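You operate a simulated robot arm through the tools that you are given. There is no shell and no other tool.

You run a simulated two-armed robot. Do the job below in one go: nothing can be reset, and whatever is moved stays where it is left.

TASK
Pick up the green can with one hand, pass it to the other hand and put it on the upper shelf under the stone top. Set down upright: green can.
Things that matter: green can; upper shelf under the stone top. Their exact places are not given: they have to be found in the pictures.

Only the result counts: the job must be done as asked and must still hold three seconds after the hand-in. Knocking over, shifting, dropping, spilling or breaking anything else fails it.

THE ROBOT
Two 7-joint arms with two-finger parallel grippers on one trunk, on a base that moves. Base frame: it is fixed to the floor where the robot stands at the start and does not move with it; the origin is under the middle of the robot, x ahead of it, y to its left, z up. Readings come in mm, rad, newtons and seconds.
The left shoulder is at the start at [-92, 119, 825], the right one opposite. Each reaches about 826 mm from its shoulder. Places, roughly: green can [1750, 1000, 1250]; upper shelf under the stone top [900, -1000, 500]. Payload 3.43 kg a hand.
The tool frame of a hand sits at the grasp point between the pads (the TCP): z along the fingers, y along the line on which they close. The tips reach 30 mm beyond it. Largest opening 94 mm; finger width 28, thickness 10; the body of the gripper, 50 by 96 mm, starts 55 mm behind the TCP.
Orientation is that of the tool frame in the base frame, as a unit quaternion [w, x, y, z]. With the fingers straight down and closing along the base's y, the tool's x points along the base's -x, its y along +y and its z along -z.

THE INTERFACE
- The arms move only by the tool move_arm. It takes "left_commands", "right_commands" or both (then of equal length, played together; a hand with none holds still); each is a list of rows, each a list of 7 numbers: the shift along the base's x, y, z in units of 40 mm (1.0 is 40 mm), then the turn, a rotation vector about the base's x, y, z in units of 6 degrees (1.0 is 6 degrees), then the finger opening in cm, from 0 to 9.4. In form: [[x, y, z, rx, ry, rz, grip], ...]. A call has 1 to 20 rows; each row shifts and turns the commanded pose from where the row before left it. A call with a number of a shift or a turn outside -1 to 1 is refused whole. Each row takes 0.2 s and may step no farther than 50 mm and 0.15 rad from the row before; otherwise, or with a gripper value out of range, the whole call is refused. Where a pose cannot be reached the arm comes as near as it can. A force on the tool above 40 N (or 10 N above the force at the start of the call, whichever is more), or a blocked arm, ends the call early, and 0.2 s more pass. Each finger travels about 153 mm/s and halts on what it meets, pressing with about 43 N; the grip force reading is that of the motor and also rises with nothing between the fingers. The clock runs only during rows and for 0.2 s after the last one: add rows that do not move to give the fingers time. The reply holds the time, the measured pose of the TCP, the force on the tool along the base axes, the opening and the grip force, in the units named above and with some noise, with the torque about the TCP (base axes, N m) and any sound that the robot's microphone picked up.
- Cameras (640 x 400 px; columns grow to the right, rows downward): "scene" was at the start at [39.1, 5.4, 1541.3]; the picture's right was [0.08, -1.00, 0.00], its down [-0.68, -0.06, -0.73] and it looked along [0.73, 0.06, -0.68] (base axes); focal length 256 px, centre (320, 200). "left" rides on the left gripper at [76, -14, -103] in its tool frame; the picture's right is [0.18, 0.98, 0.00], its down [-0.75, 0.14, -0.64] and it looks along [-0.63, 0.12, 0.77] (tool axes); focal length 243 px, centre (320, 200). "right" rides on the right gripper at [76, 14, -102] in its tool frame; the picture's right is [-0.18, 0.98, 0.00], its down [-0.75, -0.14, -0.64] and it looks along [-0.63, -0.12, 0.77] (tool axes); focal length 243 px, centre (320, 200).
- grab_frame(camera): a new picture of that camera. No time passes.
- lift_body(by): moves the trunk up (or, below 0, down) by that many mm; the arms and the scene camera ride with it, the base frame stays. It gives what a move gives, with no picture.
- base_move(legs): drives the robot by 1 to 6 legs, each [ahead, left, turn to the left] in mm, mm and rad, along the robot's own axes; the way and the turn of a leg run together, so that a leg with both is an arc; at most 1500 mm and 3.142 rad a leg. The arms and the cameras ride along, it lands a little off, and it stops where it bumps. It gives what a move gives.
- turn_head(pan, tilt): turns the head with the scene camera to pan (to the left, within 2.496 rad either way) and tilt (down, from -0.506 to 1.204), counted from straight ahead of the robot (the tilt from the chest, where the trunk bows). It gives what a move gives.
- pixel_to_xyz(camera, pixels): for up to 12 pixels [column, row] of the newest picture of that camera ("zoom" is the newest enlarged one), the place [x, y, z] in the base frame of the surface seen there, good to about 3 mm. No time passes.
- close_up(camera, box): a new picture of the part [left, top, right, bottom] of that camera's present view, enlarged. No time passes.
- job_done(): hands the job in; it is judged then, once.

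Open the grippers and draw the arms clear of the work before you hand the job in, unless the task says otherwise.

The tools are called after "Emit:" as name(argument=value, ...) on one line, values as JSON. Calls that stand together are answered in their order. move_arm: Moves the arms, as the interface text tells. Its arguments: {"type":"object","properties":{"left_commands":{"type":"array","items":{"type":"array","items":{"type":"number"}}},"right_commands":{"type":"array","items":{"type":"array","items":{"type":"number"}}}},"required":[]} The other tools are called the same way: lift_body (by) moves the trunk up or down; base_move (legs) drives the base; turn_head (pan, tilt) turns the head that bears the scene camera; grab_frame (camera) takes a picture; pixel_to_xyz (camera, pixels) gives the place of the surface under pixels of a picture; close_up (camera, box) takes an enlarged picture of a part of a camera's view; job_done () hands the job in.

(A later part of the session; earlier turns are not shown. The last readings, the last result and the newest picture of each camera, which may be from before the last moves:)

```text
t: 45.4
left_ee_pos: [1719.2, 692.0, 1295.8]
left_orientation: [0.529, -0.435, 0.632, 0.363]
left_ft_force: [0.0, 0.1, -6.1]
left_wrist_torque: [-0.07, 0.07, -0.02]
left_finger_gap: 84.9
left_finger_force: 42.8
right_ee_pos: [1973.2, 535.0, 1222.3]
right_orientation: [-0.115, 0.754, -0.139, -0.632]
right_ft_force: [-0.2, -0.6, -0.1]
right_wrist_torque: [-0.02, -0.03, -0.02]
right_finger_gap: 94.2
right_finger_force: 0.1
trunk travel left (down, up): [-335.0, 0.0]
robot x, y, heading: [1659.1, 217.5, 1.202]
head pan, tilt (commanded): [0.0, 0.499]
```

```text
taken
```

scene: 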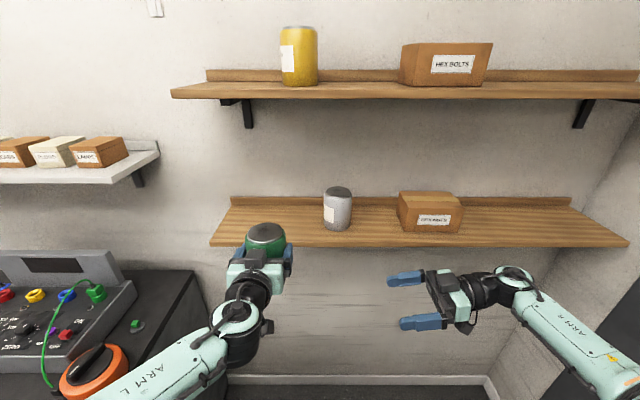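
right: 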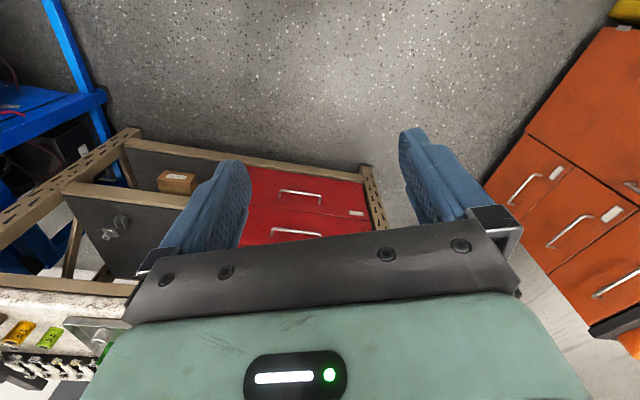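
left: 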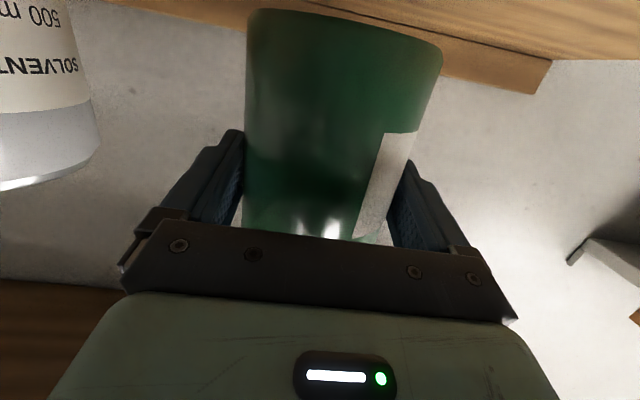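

The right hand points left at (390–450,280–325). Now I yaw the left hand 90° to the right, bringing the can to the robot's middle and lower it to z≈1176.

Emit:
move_arm(left_commands=[[0.105, -0.118, -0.2, 0, 0, -1, 6.0], [0.105, -0.118, -0.2, 0, 0, -1, 6.0], [0.105, -0.118, -0.2, 0, 0, -1, 6.0], [0.105, -0.118, -0.2, 0, 0, -1, 6.0], [0.105, -0.118, -0.2, 0, 0, -1, 6.0], [0.105, -0.118, -0.2, 0, 0, -1, 6.0], [0.105, -0.118, -0.2, 0, 0, -1, 6.0], [0.105, -0.118, -0.2, 0, 0, -1, 6.0], [0.105, -0.118, -0.2, 0, 0, -1, 6.0], [0.105, -0.118, -0.2, 0, 0, -1, 6.0], [0.105, -0.118, -0.2, 0, 0, -1, 6.0], [0.105, -0.118, -0.2, 0, 0, -1, 6.0], [0.105, -0.118, -0.2, 0, 0, -1, 6.0], [0.105, -0.118, -0.2, 0, 0, -1, 6.0], [0.105, -0.118, -0.2, 0, 0, -1, 6.0]])

Emit:
turn_head(pan=0.0, tilt=0.8)

Emit:
grab_frame(camera="scene")

Emit:
grab_frame(camera="right")

```text
t: 48.6
left_ee_pos: [1773.2, 622.1, 1188.3]
left_orientation: [0.632, 0.14, 0.754, -0.117]
left_ft_force: [0.2, -0.2, -5.4]
left_wrist_torque: [0.01, 0.1, 0.03]
left_finger_gap: 84.6
left_finger_force: 43.5
left hand out of reach, approached as far as the arm can: row 4, 5, 15
right_ee_pos: [1972.8, 535.5, 1220.7]
right_orientation: [-0.116, 0.754, -0.14, -0.631]
right_ft_force: [0.1, -0.3, -0.2]
right_wrist_torque: [0.0, 0.01, 0.02]
right_finger_gap: 93.9
right_finger_force: 0.0
trunk travel left (down, up): [-335.0, 0.0]
robot x, y, heading: [1659.0, 215.9, 1.206]
head pan, tilt (commanded): [0.0, 0.499]
```

```text
t: 49.4
left_ee_pos: [1772.5, 619.7, 1189.1]
left_orientation: [0.632, 0.139, 0.754, -0.117]
left_ft_force: [0.7, -1.0, -5.5]
left_wrist_torque: [0.06, 0.08, 0.02]
left_finger_gap: 84.8
left_finger_force: 43.3
right_ee_pos: [1972.7, 534.9, 1221.1]
right_orientation: [-0.116, 0.754, -0.14, -0.631]
right_ft_force: [1.1, -0.5, 0.0]
right_wrist_torque: [0.0, 0.03, 0.02]
right_finger_gap: 93.9
right_finger_force: 0.0
trunk travel left (down, up): [-335.0, 0.0]
robot x, y, heading: [1659.3, 215.8, 1.208]
head pan, tilt (commanded): [0.0, 0.799]
```

```text
taken
```

scene: 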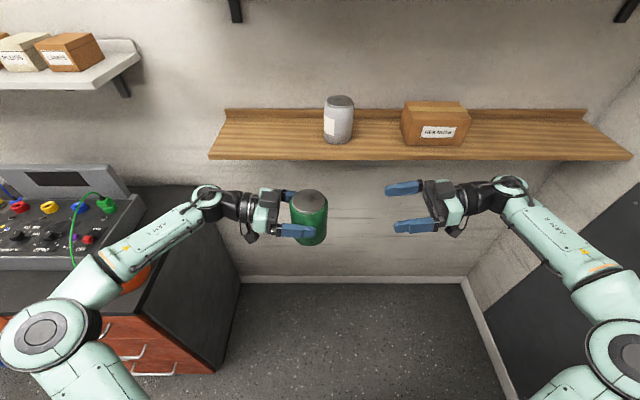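

```text
taken
```

right: 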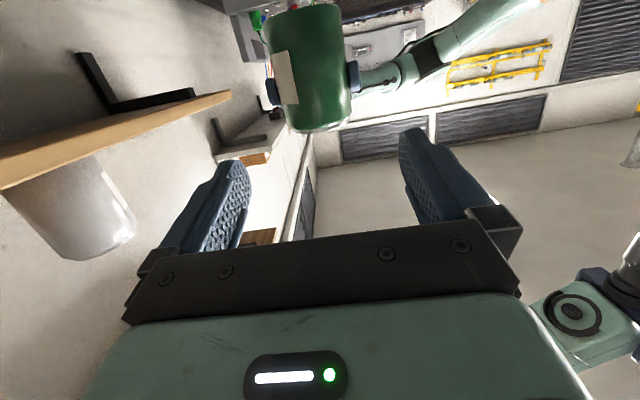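

The left hand reached close to its pose (TCP ≈(1773,620,1189)), can upright at (310,217) in the scene. I measure the can and both hands' fingers.

Emit:
close_up(camera="scene", box=[230, 150, 470, 300])

Emit:
pixel_to_xyz(camera="scene", pixels=[[309, 192], [309, 200], [327, 215], [323, 238], [310, 243], [318, 225], [296, 230], [403, 189], [412, 226], [440, 205]])

Emit:
pixel_to_xyz(camera="right", pixels=[[270, 40], [305, 40], [345, 60], [320, 100], [320, 130], [297, 130], [345, 120], [290, 20], [330, 20], [275, 95]])

```text
2.67 times, centred on (350, 225) of scene
```

zoom: 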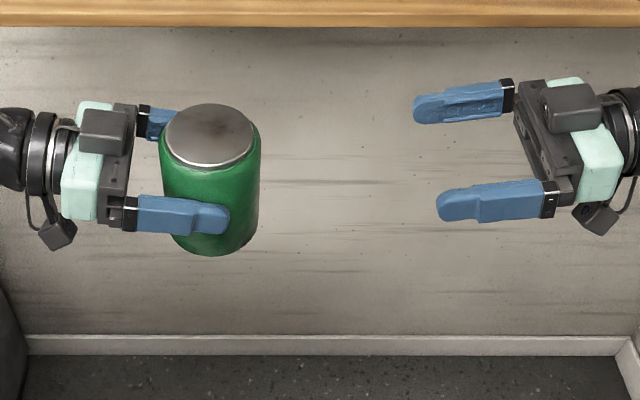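

```text
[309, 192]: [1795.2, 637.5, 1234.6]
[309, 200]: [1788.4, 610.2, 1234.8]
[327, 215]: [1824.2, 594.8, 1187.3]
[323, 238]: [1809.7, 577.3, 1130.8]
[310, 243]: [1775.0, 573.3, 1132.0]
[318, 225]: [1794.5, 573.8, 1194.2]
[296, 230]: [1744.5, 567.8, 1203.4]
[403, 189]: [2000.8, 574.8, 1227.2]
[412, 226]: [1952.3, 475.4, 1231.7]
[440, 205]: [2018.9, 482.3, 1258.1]
```

```text
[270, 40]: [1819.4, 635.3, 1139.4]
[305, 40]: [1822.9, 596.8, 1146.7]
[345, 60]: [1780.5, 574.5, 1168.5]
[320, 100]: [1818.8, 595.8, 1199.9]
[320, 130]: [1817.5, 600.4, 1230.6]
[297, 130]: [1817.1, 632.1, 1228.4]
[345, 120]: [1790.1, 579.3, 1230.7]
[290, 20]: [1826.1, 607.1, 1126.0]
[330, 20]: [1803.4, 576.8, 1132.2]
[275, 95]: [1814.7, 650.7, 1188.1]
```

The can has settled lower in the left hand (top z≈1235, TCP 1189), so the base is near z≈1119; its axis is ≈(1786,613.5). The right hand should take the lower part, so I lower the right hand to z≈1143 and align it.

Emit:
move_arm(right_commands=[[0.06, 0.157, -0.4, 0, 0, 0, 9.4], [0, 0, -0.6, 0, 0, 0, 9.4], [0, 0, -0.6, 0, 0, 0, 9.4], [0, 0, -0.35, 0, 0, 0, 9.4], [0, 0, 0, 0, 0, 0, 9.4]])

Emit:
grab_frame(camera="scene")

Emit:
grab_frame(camera="right")

```text
t: 50.6
left_ee_pos: [1773.5, 620.0, 1187.5]
left_orientation: [0.631, 0.139, 0.754, -0.117]
left_ft_force: [0.7, 0.9, -5.3]
left_wrist_torque: [0.0, 0.05, -0.02]
left_finger_gap: 84.7
left_finger_force: 42.9
right_ee_pos: [1974.7, 541.7, 1144.0]
right_orientation: [-0.116, 0.754, -0.14, -0.631]
right_ft_force: [0.2, -0.5, 0.4]
right_wrist_torque: [-0.05, -0.03, 0.01]
right_finger_gap: 94.1
right_finger_force: 0.2
trunk travel left (down, up): [-335.0, 0.0]
robot x, y, heading: [1657.9, 218.8, 1.2]
head pan, tilt (commanded): [0.0, 0.799]
```

```text
taken
```

scene: 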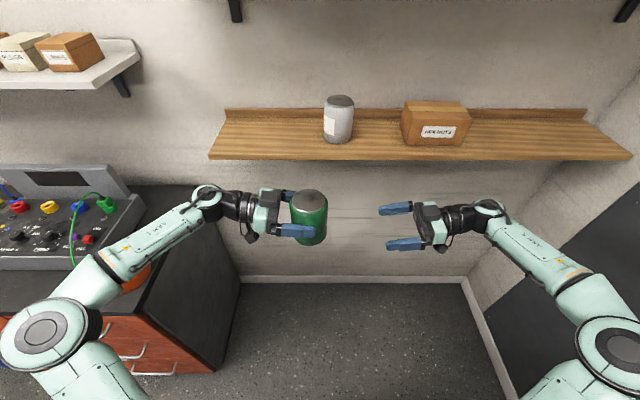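

```text
taken
```

right: 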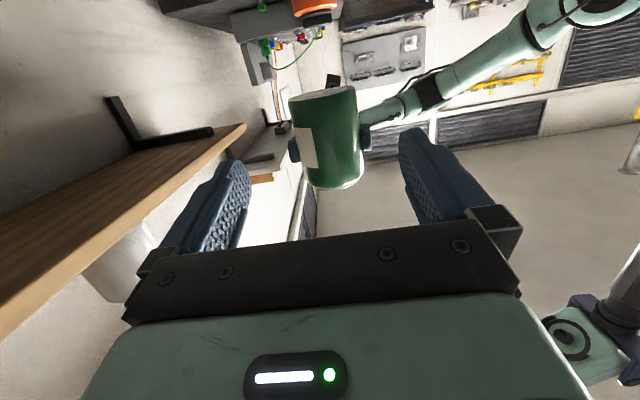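

Right TCP is aligned with the can axis within 1 mm, 202 mm away. I check the can's base height from the right camera before moving in.

Emit:
pixel_to_xyz(camera="right", pixels=[[325, 98], [310, 102], [340, 95], [330, 140], [335, 180], [300, 130], [358, 130], [322, 87], [325, 184]])

Emit:
pixel_to_xyz(camera="scene", pixels=[[309, 200], [309, 193], [318, 196], [300, 197], [323, 238], [395, 208], [405, 244]])

```text
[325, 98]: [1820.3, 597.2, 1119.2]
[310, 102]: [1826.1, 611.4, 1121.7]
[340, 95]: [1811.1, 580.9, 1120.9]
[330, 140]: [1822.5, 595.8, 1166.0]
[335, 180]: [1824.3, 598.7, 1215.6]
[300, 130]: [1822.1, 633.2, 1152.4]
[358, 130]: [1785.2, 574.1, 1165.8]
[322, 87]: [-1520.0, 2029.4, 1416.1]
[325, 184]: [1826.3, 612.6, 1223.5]
```

```text
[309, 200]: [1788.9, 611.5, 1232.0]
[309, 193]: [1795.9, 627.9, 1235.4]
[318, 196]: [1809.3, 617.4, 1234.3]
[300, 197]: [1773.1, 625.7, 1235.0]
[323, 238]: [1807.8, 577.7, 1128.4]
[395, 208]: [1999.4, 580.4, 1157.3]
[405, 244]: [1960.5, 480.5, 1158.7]
```

Base z≈1118, so the right fingers at z≈1142 will grip ~24 mm above the base, below the left fingers. I advance 110 mm toward the can with the hand open.

Emit:
move_arm(right_commands=[[-0.642, 0.245, -0.05, 0, 0, 0, 9.4], [-0.642, 0.245, 0, 0, 0, 0, 9.4], [-0.642, 0.245, 0, 0, 0, 0, 9.4], [-0.642, 0.245, 0, 0, 0, 0, 9.4], [0, 0, 0, 0, 0, 0, 9.4]])

Emit:
close_up(camera="scene", box=[230, 150, 470, 300])

Emit:
grab_frame(camera="right")

```text
t: 51.8
left_ee_pos: [1773.5, 619.4, 1186.9]
left_orientation: [0.631, 0.139, 0.754, -0.117]
left_ft_force: [0.0, -0.1, -6.1]
left_wrist_torque: [0.06, 0.08, 0.0]
left_finger_gap: 84.3
left_finger_force: 43.0
right_ee_pos: [1872.4, 579.2, 1143.0]
right_orientation: [-0.116, 0.754, -0.14, -0.632]
right_ft_force: [0.5, -0.2, 0.2]
right_wrist_torque: [-0.02, 0.01, -0.05]
right_finger_gap: 94.1
right_finger_force: 0.0
trunk travel left (down, up): [-335.0, 0.0]
robot x, y, heading: [1658.7, 216.9, 1.202]
head pan, tilt (commanded): [0.0, 0.799]
```

```text
2.67 times, centred on (350, 225) of scene
```

zoom: 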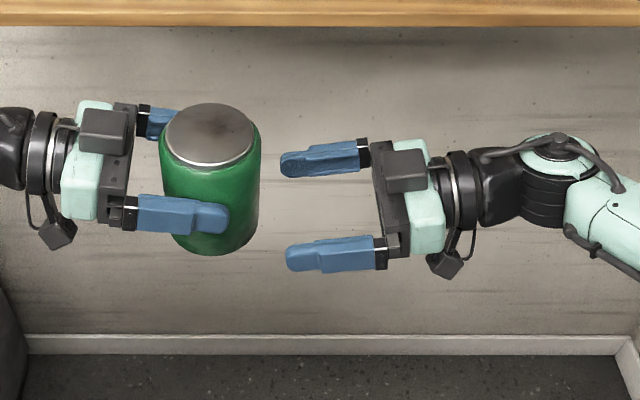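

```text
taken
```

right: 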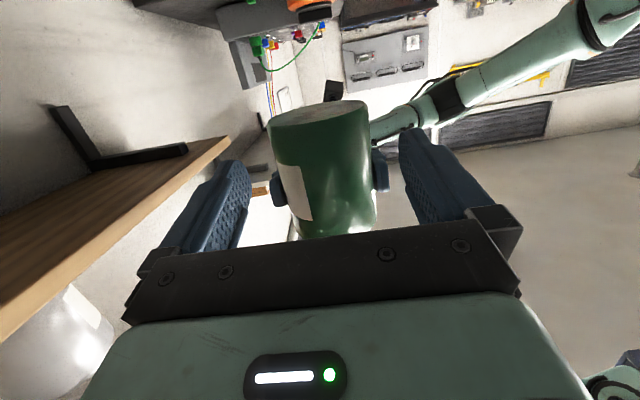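

Alignment holds (lateral error ≈1 mm, 93 mm to go). I advance 42 mm and look again.

Emit:
move_arm(right_commands=[[-0.475, 0.213, 0, 0, 0, 0, 9.4], [-0.485, 0.185, 0, 0, 0, 0, 9.4], [0, 0, 0, 0, 0, 0, 9.4]])

Emit:
close_up(camera="scene", box=[250, 165, 410, 265])

Emit:
grab_frame(camera="right")

```text
t: 52.6
left_ee_pos: [1773.3, 619.4, 1187.7]
left_orientation: [0.631, 0.14, 0.754, -0.117]
left_ft_force: [-0.4, -0.1, -4.9]
left_wrist_torque: [0.03, 0.04, 0.02]
left_finger_gap: 84.7
left_finger_force: 42.6
right_ee_pos: [1833.2, 593.4, 1142.8]
right_orientation: [-0.119, 0.753, -0.142, -0.631]
right_ft_force: [-0.4, 0.6, -0.3]
right_wrist_torque: [-0.02, 0.02, 0.03]
right_finger_gap: 94.2
right_finger_force: 0.1
trunk travel left (down, up): [-335.0, 0.0]
robot x, y, heading: [1658.4, 218.2, 1.198]
head pan, tilt (commanded): [0.0, 0.799]
```

```text
4.00 times, centred on (330, 215) of scene
```

zoom: 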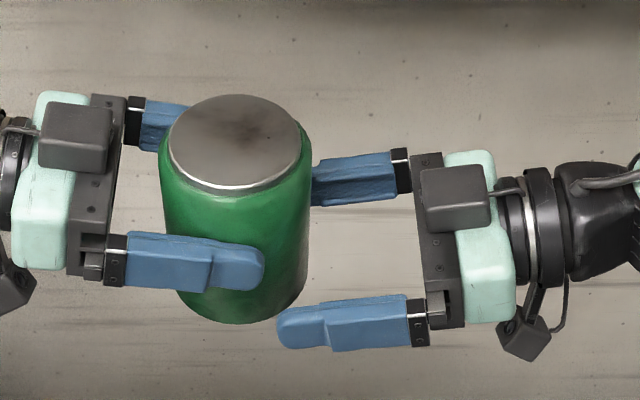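

```text
taken
```

right: 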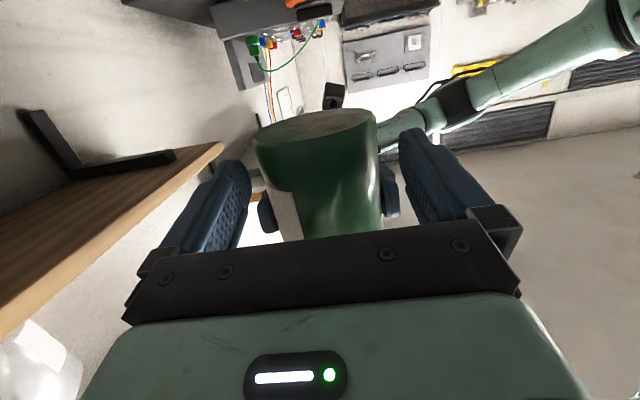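

The can sits ~2–3 mm toward the far finger, 51 mm ahead. I correct that and move the last ~41 mm so the fingers straddle the lower part of the can.

Emit:
move_arm(right_commands=[[-0.215, 0.165, 0, 0, 0, 0, 9.4], [-0.24, 0.09, 0, 0, 0, 0, 9.4], [-0.24, 0.09, 0, 0, 0, 0, 9.4], [-0.24, 0.09, 0, 0, 0, 0, 9.4], [0, 0, 0, 0, 0, 0, 9.4]])

Emit:
close_up(camera="scene", box=[250, 165, 410, 265])

Emit:
grab_frame(camera="right")

Emit:
grab_frame(camera="left")

```text
t: 53.8
left_ee_pos: [1774.8, 615.0, 1187.8]
left_orientation: [0.631, 0.145, 0.752, -0.124]
left_ft_force: [-0.6, -1.0, -6.6]
left_wrist_torque: [-0.04, 0.11, -0.02]
left_finger_gap: 86.4
left_finger_force: 42.7
right_ee_pos: [1811.8, 590.2, 1139.0]
right_orientation: [-0.125, 0.752, -0.151, -0.63]
right_ft_force: [-0.2, 1.2, 1.7]
right_wrist_torque: [-0.01, 0.02, -0.06]
right_finger_gap: 94.0
right_finger_force: 0.0
right hand out of reach, approached as far as the arm can: row 1, 2, 3, 4
trunk travel left (down, up): [-335.0, 0.0]
robot x, y, heading: [1657.9, 216.4, 1.199]
head pan, tilt (commanded): [0.0, 0.799]
stopped in row 5 (right hand): the force on the tool passed its limit at 40 N (the readings are from after the stop); the commanded pose is now the measured one
```

```text
4.00 times, centred on (330, 215) of scene
```

zoom: 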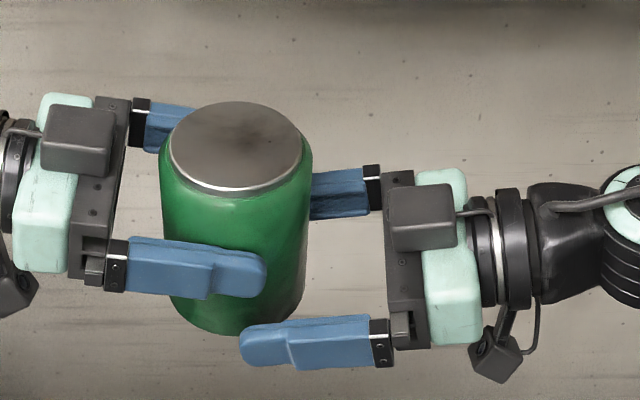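

```text
taken
```

right: 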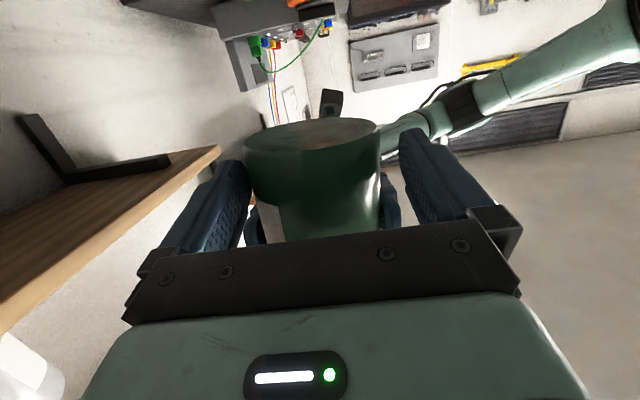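

```text
taken
```

left: 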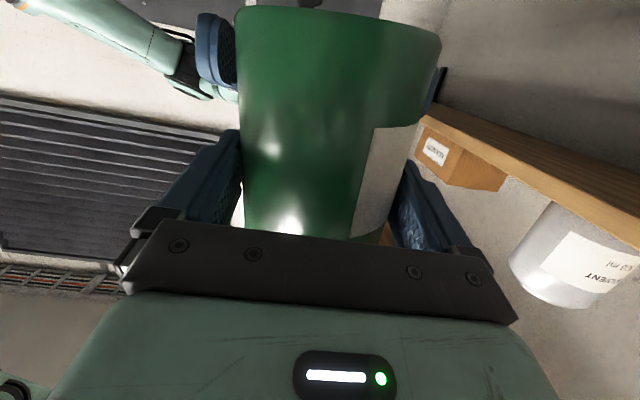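

The right arm hit a reach limit in this pose and pressed the can sideways. I back the right hand out along its approach line, without touching the can further.

Emit:
move_arm(right_commands=[[0.14, -0.03, 0, 0, 0, 0, 9.4], [0.27, -0.05, 0, 0, 0, 0, 9.4], [0.37, -0.12, 0, 0, 0, 0, 9.4], [0.47, -0.178, 0, 0, 0, 0, 9.4], [0.47, -0.178, 0, 0, 0, 0, 9.4]])

Emit:
close_up(camera="scene", box=[230, 150, 470, 300])

Emit:
grab_frame(camera="left")

```text
t: 55.0
left_ee_pos: [1774.0, 615.1, 1190.2]
left_orientation: [0.631, 0.145, 0.752, -0.123]
left_ft_force: [0.1, -0.5, -6.2]
left_wrist_torque: [0.06, 0.07, 0.01]
left_finger_gap: 85.3
left_finger_force: 42.9
right_ee_pos: [1880.8, 568.9, 1141.4]
right_orientation: [-0.125, 0.752, -0.151, -0.63]
right_ft_force: [-0.1, 0.1, -0.2]
right_wrist_torque: [0.02, 0.04, -0.04]
right_finger_gap: 94.1
right_finger_force: 0.2
trunk travel left (down, up): [-335.0, 0.0]
robot x, y, heading: [1658.0, 215.3, 1.204]
head pan, tilt (commanded): [0.0, 0.799]
```

```text
2.67 times, centred on (350, 225) of scene
```

zoom: 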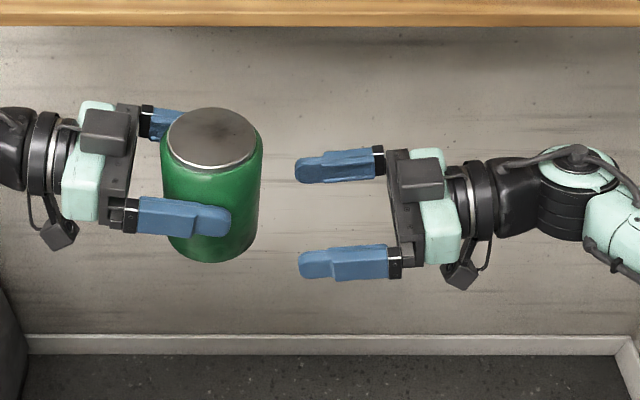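

```text
taken
```

left: 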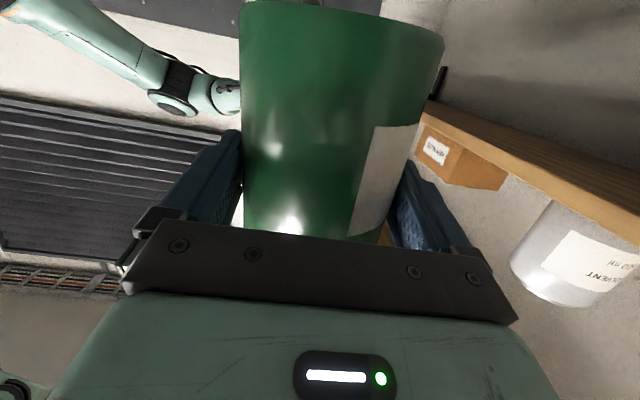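

Backed out; the can is still held (gap 85 mm). I measure the can again to see where its axis is and whether it is still upright.

Emit:
grab_frame(camera="right")

Emit:
pixel_to_xyz(camera="zoom", pixels=[[210, 135], [175, 135], [248, 140], [212, 112], [210, 165], [255, 190], [250, 230], [215, 258], [190, 250], [240, 240], [262, 160]])

```text
taken
```

right: 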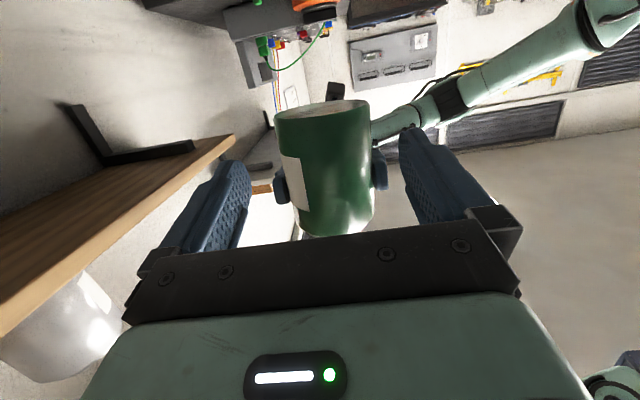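

```text
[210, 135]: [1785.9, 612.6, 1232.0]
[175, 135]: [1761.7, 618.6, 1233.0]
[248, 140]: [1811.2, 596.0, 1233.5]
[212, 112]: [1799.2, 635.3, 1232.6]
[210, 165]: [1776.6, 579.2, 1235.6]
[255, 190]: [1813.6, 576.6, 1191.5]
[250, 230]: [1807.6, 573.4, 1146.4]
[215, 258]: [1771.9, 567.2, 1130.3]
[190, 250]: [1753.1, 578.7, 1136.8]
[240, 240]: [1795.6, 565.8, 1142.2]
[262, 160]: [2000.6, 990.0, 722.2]
```

The can's axis at the lower grip is ≈(1784,606), essentially upright. I yaw the right hand 16° outward (pointing less inward) and re-align its line with the can, still 100 mm away.

Emit:
move_arm(right_commands=[[-0.107, -0.145, 0, 0, 0, -0.667, 9.4], [-0.107, -0.145, 0, 0, 0, -0.667, 9.4], [-0.107, -0.145, 0, 0, 0, -0.667, 9.4], [-0.107, -0.145, 0, 0, 0, -0.667, 9.4], [0, 0, 0, 0, 0, 0, 9.4]])

Emit:
close_up(camera="scene", box=[230, 150, 470, 300])

Emit:
grab_frame(camera="right")

```text
t: 56.1
left_ee_pos: [1774.8, 615.6, 1189.2]
left_orientation: [0.632, 0.145, 0.752, -0.123]
left_ft_force: [-0.2, 0.9, -6.1]
left_wrist_torque: [0.02, 0.06, -0.05]
left_finger_gap: 85.8
left_finger_force: 43.0
right_ee_pos: [1863.6, 544.1, 1140.2]
right_orientation: [-0.212, 0.723, -0.256, -0.606]
right_ft_force: [0.2, -1.1, 0.0]
right_wrist_torque: [0.0, 0.01, 0.0]
right_finger_gap: 94.1
right_finger_force: 0.0
trunk travel left (down, up): [-335.0, 0.0]
robot x, y, heading: [1657.1, 216.5, 1.199]
head pan, tilt (commanded): [0.0, 0.799]
```

```text
2.67 times, centred on (350, 225) of scene
```

zoom: 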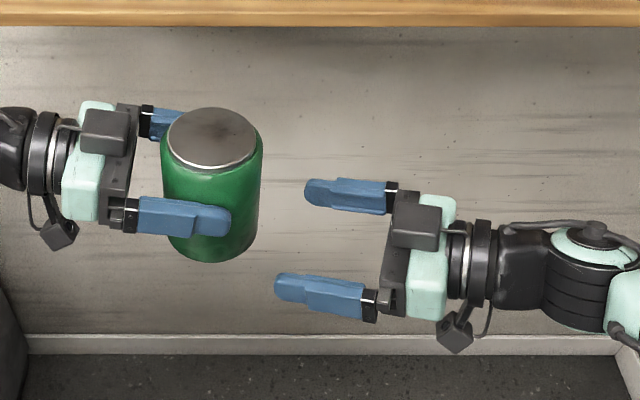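

```text
taken
```

right: 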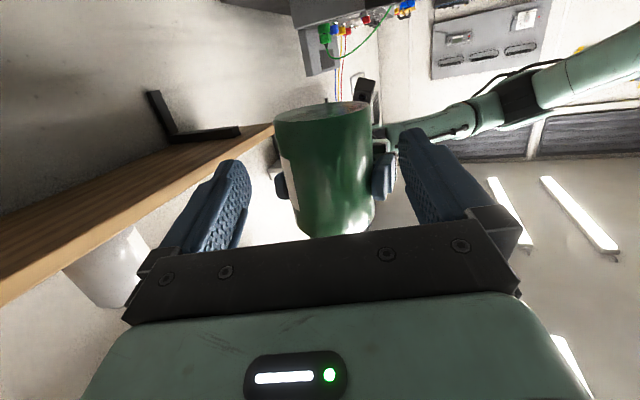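

The right hand's line now passes within 2 mm of the can axis, 101 mm away. I advance 50 mm in small steps and watch for reach warnings.

Emit:
move_arm(right_commands=[[-0.26, 0.19, 0, 0, 0, 0, 9.4], [-0.24, 0.195, 0, 0, 0, 0, 9.4], [-0.24, 0.195, 0, 0, 0, 0, 9.4], [-0.24, 0.195, 0, 0, 0, 0, 9.4]])

Emit:
grab_frame(camera="right")

Emit:
close_up(camera="scene", box=[250, 165, 410, 265])

```text
t: 57.1
left_ee_pos: [1775.5, 615.5, 1189.4]
left_orientation: [0.632, 0.145, 0.751, -0.124]
left_ft_force: [0.0, -0.2, -5.6]
left_wrist_torque: [0.06, 0.02, 0.01]
left_finger_gap: 85.6
left_finger_force: 42.8
right_ee_pos: [1824.5, 575.5, 1139.1]
right_orientation: [-0.21, 0.723, -0.254, -0.607]
right_ft_force: [0.2, 0.7, -0.3]
right_wrist_torque: [-0.03, -0.02, 0.0]
right_finger_gap: 94.1
right_finger_force: 0.1
trunk travel left (down, up): [-335.0, 0.0]
robot x, y, heading: [1662.8, 214.6, 1.201]
head pan, tilt (commanded): [0.0, 0.799]
```

```text
taken
```

right: 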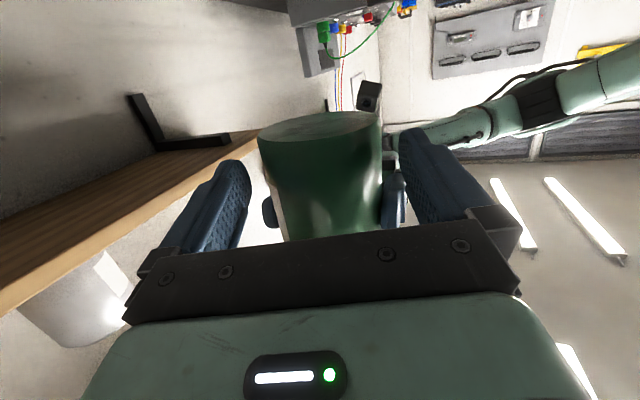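

```text
4.00 times, centred on (330, 215) of scene
```

zoom: 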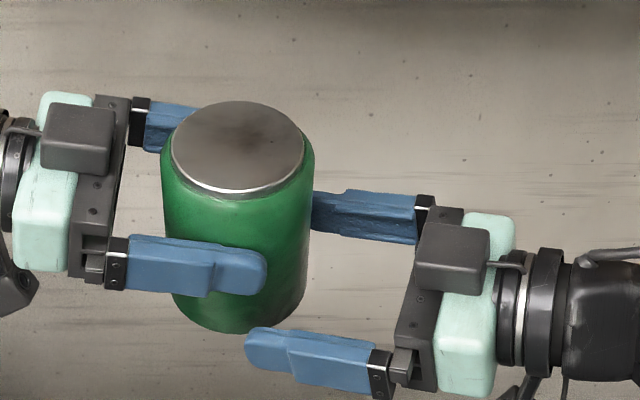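

No reach warnings; the can is ~2.5 mm off toward the near finger. I correct and advance 20 mm more.

Emit:
move_arm(right_commands=[[-0.239, 0.11, 0.03, 0, 0, 0, 9.4], [-0.199, 0.16, 0.03, 0, 0, 0, 9.4], [0, 0, 0, 0, 0, 0, 9.4]])

Emit:
grab_frame(camera="right")

Emit:
close_up(camera="scene", box=[250, 165, 410, 265])

```text
t: 58.0
left_ee_pos: [1774.7, 616.0, 1188.9]
left_orientation: [0.631, 0.145, 0.752, -0.123]
left_ft_force: [-1.5, -0.9, -4.8]
left_wrist_torque: [0.03, 0.07, 0.02]
left_finger_gap: 85.4
left_finger_force: 43.1
right_ee_pos: [1805.9, 587.5, 1142.1]
right_orientation: [-0.212, 0.723, -0.254, -0.607]
right_ft_force: [-0.1, -0.1, -0.9]
right_wrist_torque: [0.01, 0.01, -0.01]
right_finger_gap: 94.1
right_finger_force: 0.1
trunk travel left (down, up): [-335.0, 0.0]
robot x, y, heading: [1658.3, 218.6, 1.197]
head pan, tilt (commanded): [0.0, 0.799]
```

```text
taken
```

right: 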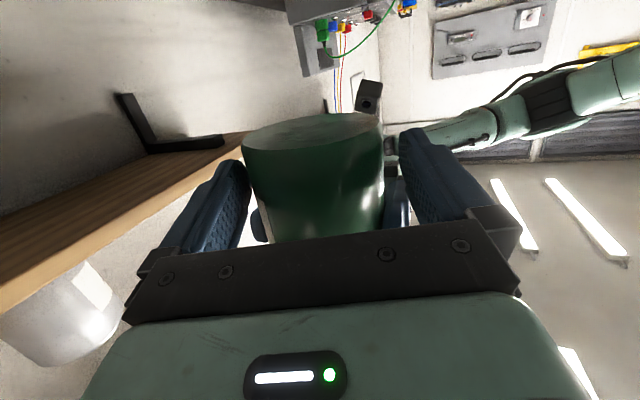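

```text
4.00 times, centred on (330, 215) of scene
```

zoom: 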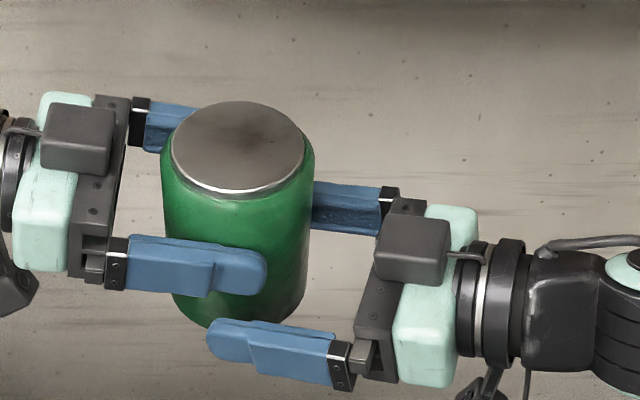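

Centred now (can edges at 241–386 as expected). I advance the last 18 mm.

Emit:
move_arm(right_commands=[[-0.182, 0.147, 0, 0, 0, 0, 9.4], [-0.182, 0.147, 0, 0, 0, 0, 9.4], [0, 0, 0, 0, 0, 0, 9.4]])

Emit:
grab_frame(camera="right")

Emit:
close_up(camera="scene", box=[250, 165, 410, 265])

```text
t: 58.8
left_ee_pos: [1773.6, 614.9, 1189.8]
left_orientation: [0.631, 0.145, 0.752, -0.123]
left_ft_force: [-0.3, 0.3, -5.3]
left_wrist_torque: [0.07, 0.07, -0.02]
left_finger_gap: 85.3
left_finger_force: 43.0
right_ee_pos: [1791.4, 598.4, 1143.4]
right_orientation: [-0.211, 0.723, -0.254, -0.606]
right_ft_force: [0.1, 0.4, 0.1]
right_wrist_torque: [0.0, -0.04, -0.01]
right_finger_gap: 94.1
right_finger_force: 0.0
trunk travel left (down, up): [-335.0, 0.0]
robot x, y, heading: [1656.4, 212.1, 1.204]
head pan, tilt (commanded): [0.0, 0.799]
```

```text
taken
```

right: 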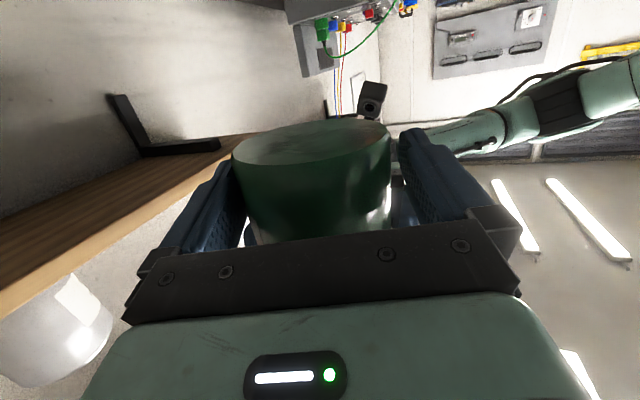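

```text
4.00 times, centred on (330, 215) of scene
```

zoom: 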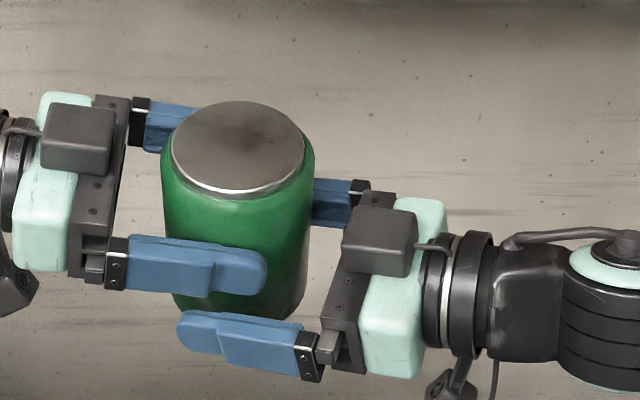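

Right hand is around the lower part of the can with no contact force. I close the right gripper.

Emit:
move_arm(right_commands=[[0, 0, 0, 0, 0, 0, 8.4], [0, 0, 0, 0, 0, 0, 7.0], [0, 0, 0, 0, 0, 0, 6.0], [0, 0, 0, 0, 0, 0, 6.0]])

Emit:
close_up(camera="scene", box=[250, 165, 410, 265])

Emit:
grab_frame(camera="right")

```text
t: 59.8
left_ee_pos: [1774.1, 614.8, 1190.7]
left_orientation: [0.631, 0.146, 0.751, -0.125]
left_ft_force: [-11.8, -17.6, -5.8]
left_wrist_torque: [-0.65, 0.28, 0.13]
left_finger_gap: 85.6
left_finger_force: 43.0
right_ee_pos: [1794.8, 600.4, 1142.0]
right_orientation: [-0.213, 0.723, -0.258, -0.605]
right_ft_force: [12.0, 17.4, 1.4]
right_wrist_torque: [-0.17, 0.38, -0.62]
right_finger_gap: 85.4
right_finger_force: 42.8
trunk travel left (down, up): [-335.0, 0.0]
robot x, y, heading: [1656.9, 218.3, 1.203]
head pan, tilt (commanded): [0.0, 0.799]
```

```text
4.00 times, centred on (330, 215) of scene
```

zoom: 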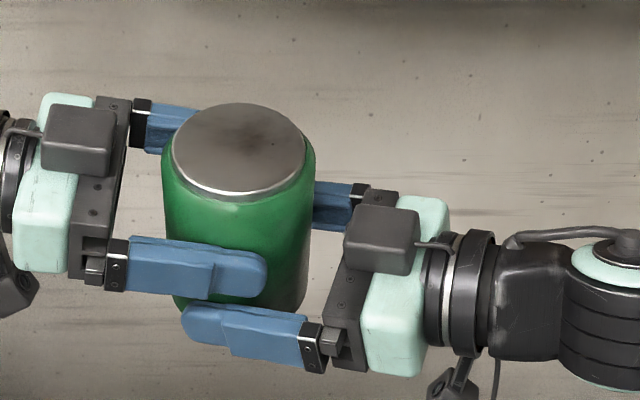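

```text
taken
```

right: 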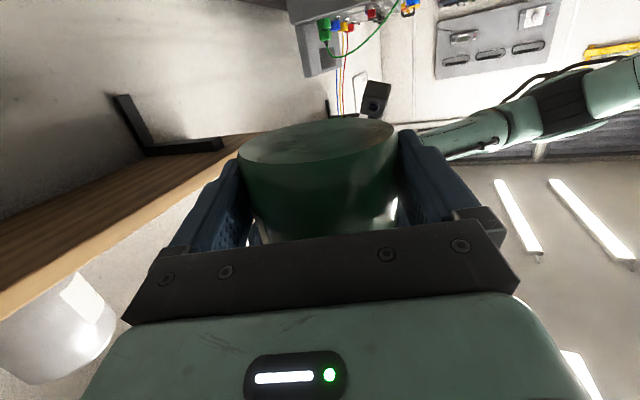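

Both hands hold the can (right gap 85.4 mm, 43 N). I open the left gripper to pass the can over.

Emit:
move_arm(left_commands=[[0, 0, 0, 0, 0, 0, 8.8], [0, 0, 0, 0, 0, 0, 9.1], [0, 0, 0, 0, 0, 0, 9.4], [0, 0, 0, 0, 0, 0, 9.4]], right_commands=[[0, 0, 0, 0, 0, 0, 5.0], [0, 0, 0, 0, 0, 0, 5.0], [0, 0, 0, 0, 0, 0, 5.0], [0, 0, 0, 0, 0, 0, 5.0]])

Emit:
close_up(camera="scene", box=[250, 165, 410, 265])

Emit:
grab_frame(camera="left")

Emit:
grab_frame(camera="right")

```text
t: 60.8
left_ee_pos: [1774.4, 616.0, 1190.3]
left_orientation: [0.631, 0.145, 0.752, -0.123]
left_ft_force: [-9.8, -3.9, 1.3]
left_wrist_torque: [-0.05, 0.13, -0.36]
left_finger_gap: 93.9
left_finger_force: 0.1
right_ee_pos: [1792.7, 598.9, 1142.6]
right_orientation: [-0.211, 0.724, -0.255, -0.605]
right_ft_force: [9.9, 4.3, -0.8]
right_wrist_torque: [-0.16, 0.29, 0.14]
right_finger_gap: 85.2
right_finger_force: 43.3
trunk travel left (down, up): [-335.0, 0.0]
robot x, y, heading: [1657.3, 217.9, 1.199]
head pan, tilt (commanded): [0.0, 0.799]
```

```text
4.00 times, centred on (330, 215) of scene
```

zoom: 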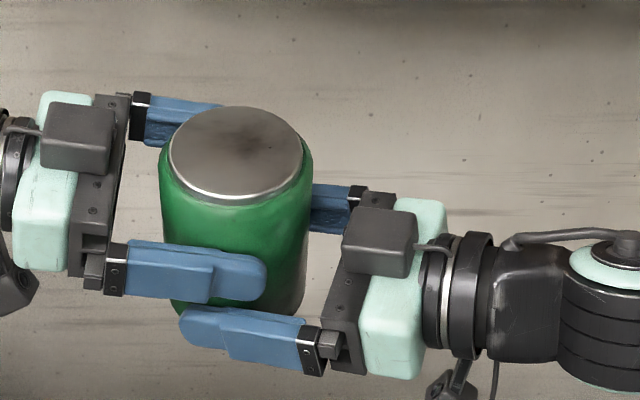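

```text
taken
```

left: 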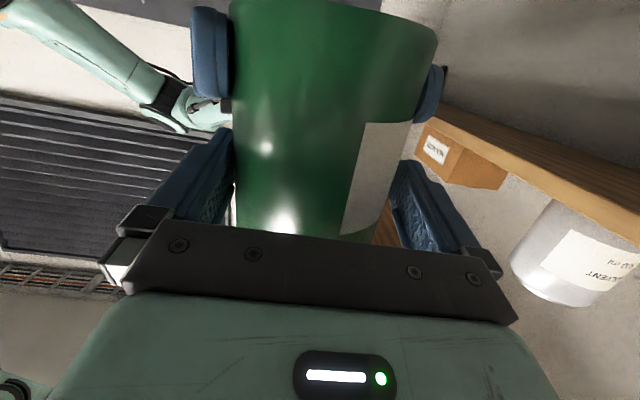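

```text
taken
```

right: 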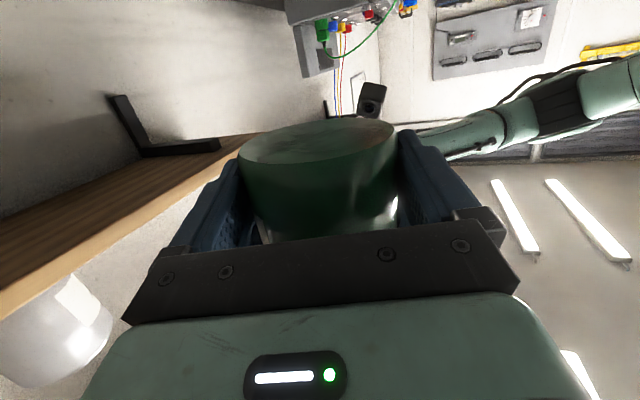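

The can now hangs in the right hand but still touches the left hand's near finger (≈10 N). I shift the left hand 4 mm toward the robot to free that contact and read the forces.

Emit:
move_arm(left_commands=[[-0.018, -0.047, 0, 0, 0, 0, 9.4], [-0.018, -0.047, 0, 0, 0, 0, 9.4], [0, 0, 0, 0, 0, 0, 9.4]])

Emit:
close_up(camera="scene", box=[250, 165, 410, 265])

Emit:
grab_frame(camera="left")

```text
t: 61.5
left_ee_pos: [1772.8, 612.2, 1190.3]
left_orientation: [0.631, 0.144, 0.752, -0.123]
left_ft_force: [-0.3, -0.1, 0.1]
left_wrist_torque: [-0.01, -0.01, -0.04]
left_finger_gap: 94.3
left_finger_force: 0.2
right_ee_pos: [1792.8, 598.7, 1142.2]
right_orientation: [-0.211, 0.723, -0.255, -0.606]
right_ft_force: [0.6, 0.4, -0.3]
right_wrist_torque: [-0.03, -0.07, 0.02]
right_finger_gap: 85.1
right_finger_force: 43.2
trunk travel left (down, up): [-335.0, 0.0]
robot x, y, heading: [1659.8, 218.7, 1.204]
head pan, tilt (commanded): [0.0, 0.799]
```

```text
4.00 times, centred on (330, 215) of scene
```

zoom: 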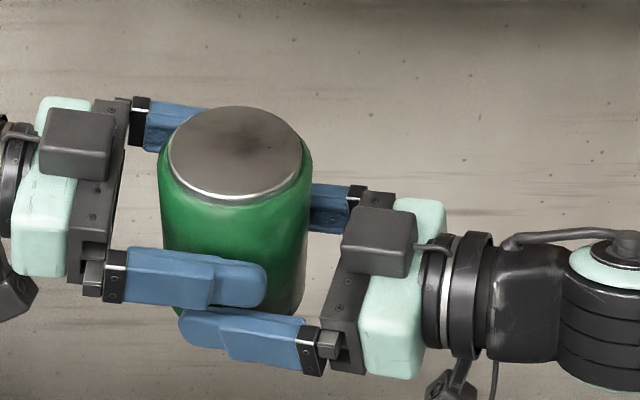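

```text
taken
```

left: 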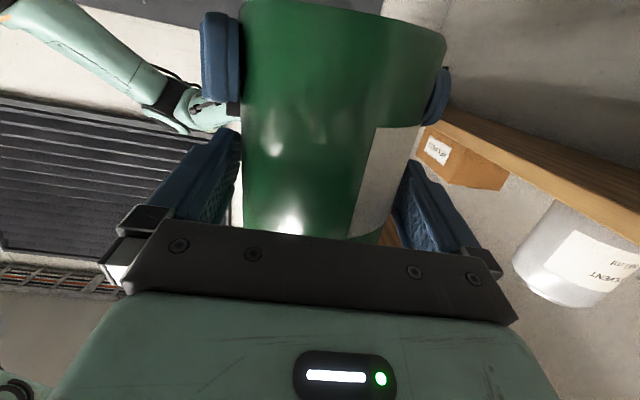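

Left force is now ≈0, but the right hand's vertical force reads only −0.3 N, which I want to understand. I hold still for a few rows and read again.

Emit:
move_arm(right_commands=[[0, 0, 0, 0, 0, 0, 5.0], [0, 0, 0, 0, 0, 0, 5.0], [0, 0, 0, 0, 0, 0, 5.0]])

Emit:
grab_frame(camera="right")

Emit:
close_up(camera="scene", box=[250, 165, 410, 265])

Emit:
pixel_to_xyz(camera="zoom", pixels=[[236, 150], [180, 150], [294, 150], [236, 112], [236, 192], [300, 230], [295, 300], [170, 220], [200, 225]])

```text
t: 62.4
left_ee_pos: [1772.7, 613.1, 1190.2]
left_orientation: [0.632, 0.144, 0.751, -0.123]
left_ft_force: [-0.8, -0.3, 0.5]
left_wrist_torque: [-0.02, 0.0, -0.02]
left_finger_gap: 93.9
left_finger_force: 0.0
right_ee_pos: [1791.9, 598.3, 1142.3]
right_orientation: [-0.212, 0.723, -0.255, -0.606]
right_ft_force: [0.0, 0.4, 0.0]
right_wrist_torque: [-0.07, -0.03, -0.01]
right_finger_gap: 85.2
right_finger_force: 43.7
trunk travel left (down, up): [-335.0, 0.0]
robot x, y, heading: [1657.7, 213.9, 1.205]
head pan, tilt (commanded): [0.0, 0.799]
```

```text
taken
```

right: 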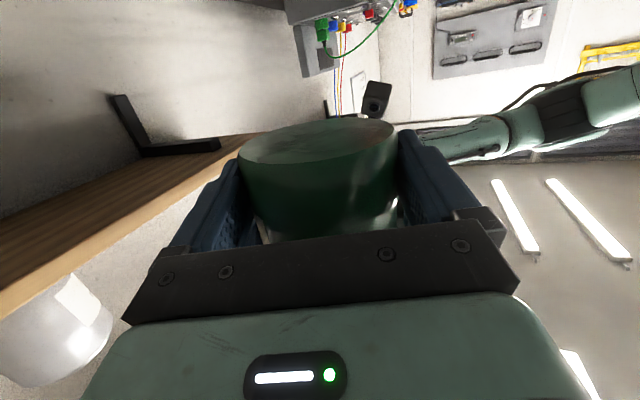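

```text
4.00 times, centred on (330, 215) of scene
```

zoom: 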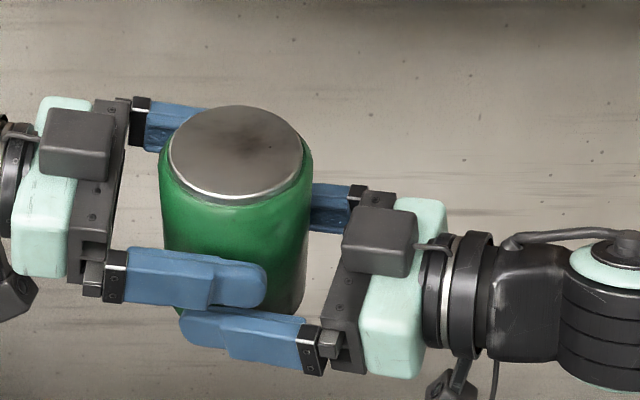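

```text
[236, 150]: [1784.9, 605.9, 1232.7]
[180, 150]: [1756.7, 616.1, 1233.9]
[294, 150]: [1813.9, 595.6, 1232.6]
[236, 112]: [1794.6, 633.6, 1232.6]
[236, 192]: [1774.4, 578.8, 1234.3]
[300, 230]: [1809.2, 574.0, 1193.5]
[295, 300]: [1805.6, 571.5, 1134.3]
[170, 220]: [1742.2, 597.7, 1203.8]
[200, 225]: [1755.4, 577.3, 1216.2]
```

The lid is level (z≈1233 all round) and the can is static in the right hand. I centre the left hand by 2 mm and withdraw it 40 mm along its axis first.

Emit:
move_arm(left_commands=[[-0.019, -0.046, 0, 0, 0, 0, 9.4], [-0.23, 0.094, 0, 0, 0, 0, 9.4], [-0.23, 0.094, 0, 0, 0, 0, 9.4], [-0.23, 0.094, 0, 0, 0, 0, 9.4], [-0.23, 0.094, 0, 0, 0, 0, 9.4]])

Emit:
close_up(camera="scene", box=[230, 150, 470, 300])

Emit:
grab_frame(camera="left")

```text
t: 63.5
left_ee_pos: [1735.1, 626.0, 1189.7]
left_orientation: [0.632, 0.146, 0.751, -0.123]
left_ft_force: [-0.2, 0.5, -1.1]
left_wrist_torque: [0.0, 0.02, -0.02]
left_finger_gap: 94.0
left_finger_force: 0.1
right_ee_pos: [1791.9, 598.8, 1141.4]
right_orientation: [-0.211, 0.723, -0.254, -0.607]
right_ft_force: [-0.1, 0.6, 0.4]
right_wrist_torque: [-0.03, -0.09, 0.02]
right_finger_gap: 85.0
right_finger_force: 43.4
trunk travel left (down, up): [-335.0, 0.0]
robot x, y, heading: [1661.0, 218.1, 1.205]
head pan, tilt (commanded): [0.0, 0.799]
```

```text
2.67 times, centred on (350, 225) of scene
```

zoom: 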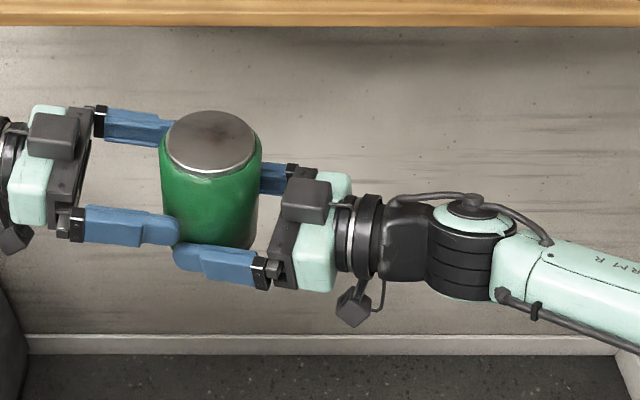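

```text
taken
```

left: 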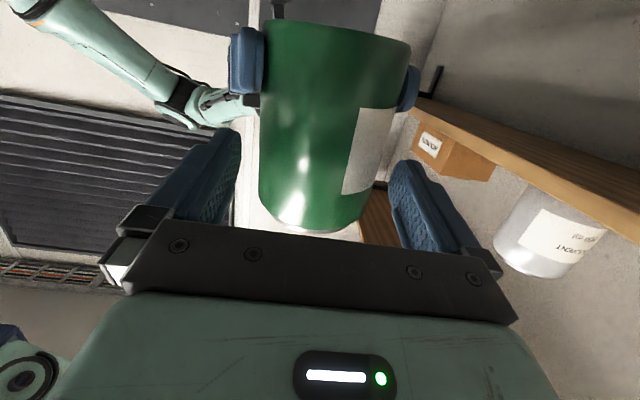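

The left fingers slide out cleanly. I withdraw the left hand a further 120 mm.

Emit:
move_arm(left_commands=[[-0.46, 0.187, 0, 0, 0, 0, 9.4], [-0.46, 0.187, 0, 0, 0, 0, 9.4], [-0.46, 0.187, 0, 0, 0, 0, 9.4], [-0.46, 0.187, 0, 0, 0, 0, 9.4], [-0.46, 0.187, 0, 0, 0, 0, 9.4], [-0.46, 0.187, 0, 0, 0, 0, 9.4]])

Emit:
grab_frame(camera="scene")

```text
t: 65.0
left_ee_pos: [1625.0, 669.6, 1190.8]
left_orientation: [0.632, 0.145, 0.752, -0.123]
left_ft_force: [0.1, 0.0, -0.8]
left_wrist_torque: [-0.01, 0.02, 0.02]
left_finger_gap: 94.0
left_finger_force: 0.1
right_ee_pos: [1792.0, 598.3, 1143.4]
right_orientation: [-0.211, 0.723, -0.254, -0.607]
right_ft_force: [-0.2, 0.6, -0.9]
right_wrist_torque: [-0.04, -0.05, -0.01]
right_finger_gap: 85.4
right_finger_force: 42.6
trunk travel left (down, up): [-335.0, 0.0]
robot x, y, heading: [1656.5, 215.0, 1.198]
head pan, tilt (commanded): [0.0, 0.799]
```

```text
taken
```

scene: 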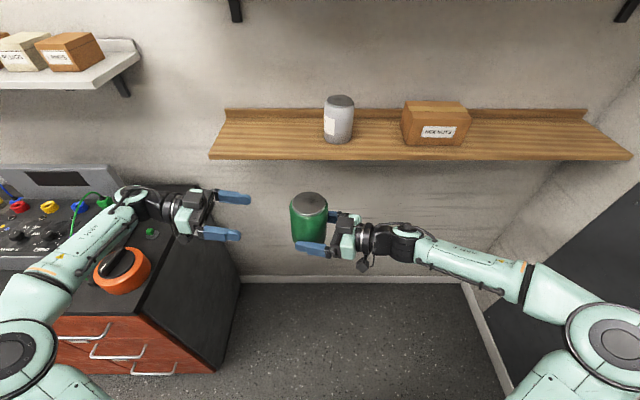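

The right hand alone now holds the can upright at (310,220). I turn the left hand back to point ahead so that arm can be folded away.

Emit:
move_arm(left_commands=[[0.07, -0.027, 0, 0, 0, 1, 9.4], [0.07, -0.027, 0, 0, 0, 1, 9.4], [0.07, -0.027, 0, 0, 0, 1, 9.4], [0.07, -0.027, 0, 0, 0, 1, 9.4], [0.07, -0.027, 0, 0, 0, 1, 9.4], [0.07, -0.027, 0, 0, 0, 1, 9.4], [0.07, -0.027, 0, 0, 0, 1, 9.4], [0.07, -0.027, 0, 0, 0, 1, 9.4], [0.07, -0.027, 0, 0, 0, 1, 9.4], [0.07, -0.027, 0, 0, 0, 1, 9.4], [0.07, -0.027, 0, 0, 0, 1, 9.4], [0.07, -0.027, 0, 0, 0, 1, 9.4], [0.07, -0.027, 0, 0, 0, 1, 9.4], [0.07, -0.027, 0, 0, 0, 1, 9.4], [0.07, -0.027, 0, 0, 0, 1, 9.4]])

Emit:
grab_frame(camera="scene")

```text
t: 68.2
left_ee_pos: [1667.1, 654.1, 1189.6]
left_orientation: [0.533, -0.429, 0.635, 0.36]
left_ft_force: [0.0, -0.6, -0.1]
left_wrist_torque: [0.01, 0.01, -0.02]
left_finger_gap: 94.0
left_finger_force: 0.1
right_ee_pos: [1793.9, 599.4, 1141.2]
right_orientation: [-0.212, 0.723, -0.255, -0.606]
right_ft_force: [-0.5, -0.3, 0.4]
right_wrist_torque: [-0.06, -0.05, -0.02]
right_finger_gap: 85.1
right_finger_force: 43.4
trunk travel left (down, up): [-335.0, 0.0]
robot x, y, heading: [1661.4, 214.2, 1.201]
head pan, tilt (commanded): [0.0, 0.799]
```

```text
taken
```

scene: 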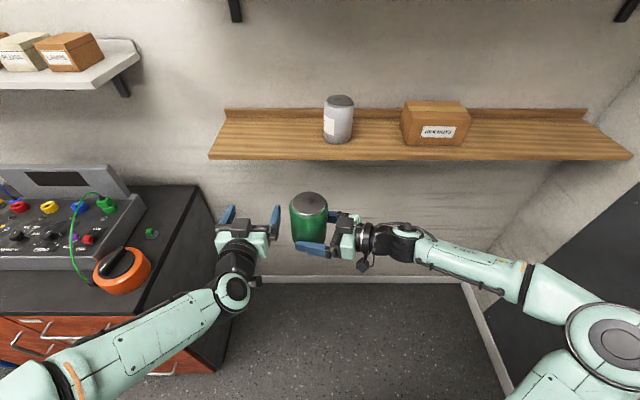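

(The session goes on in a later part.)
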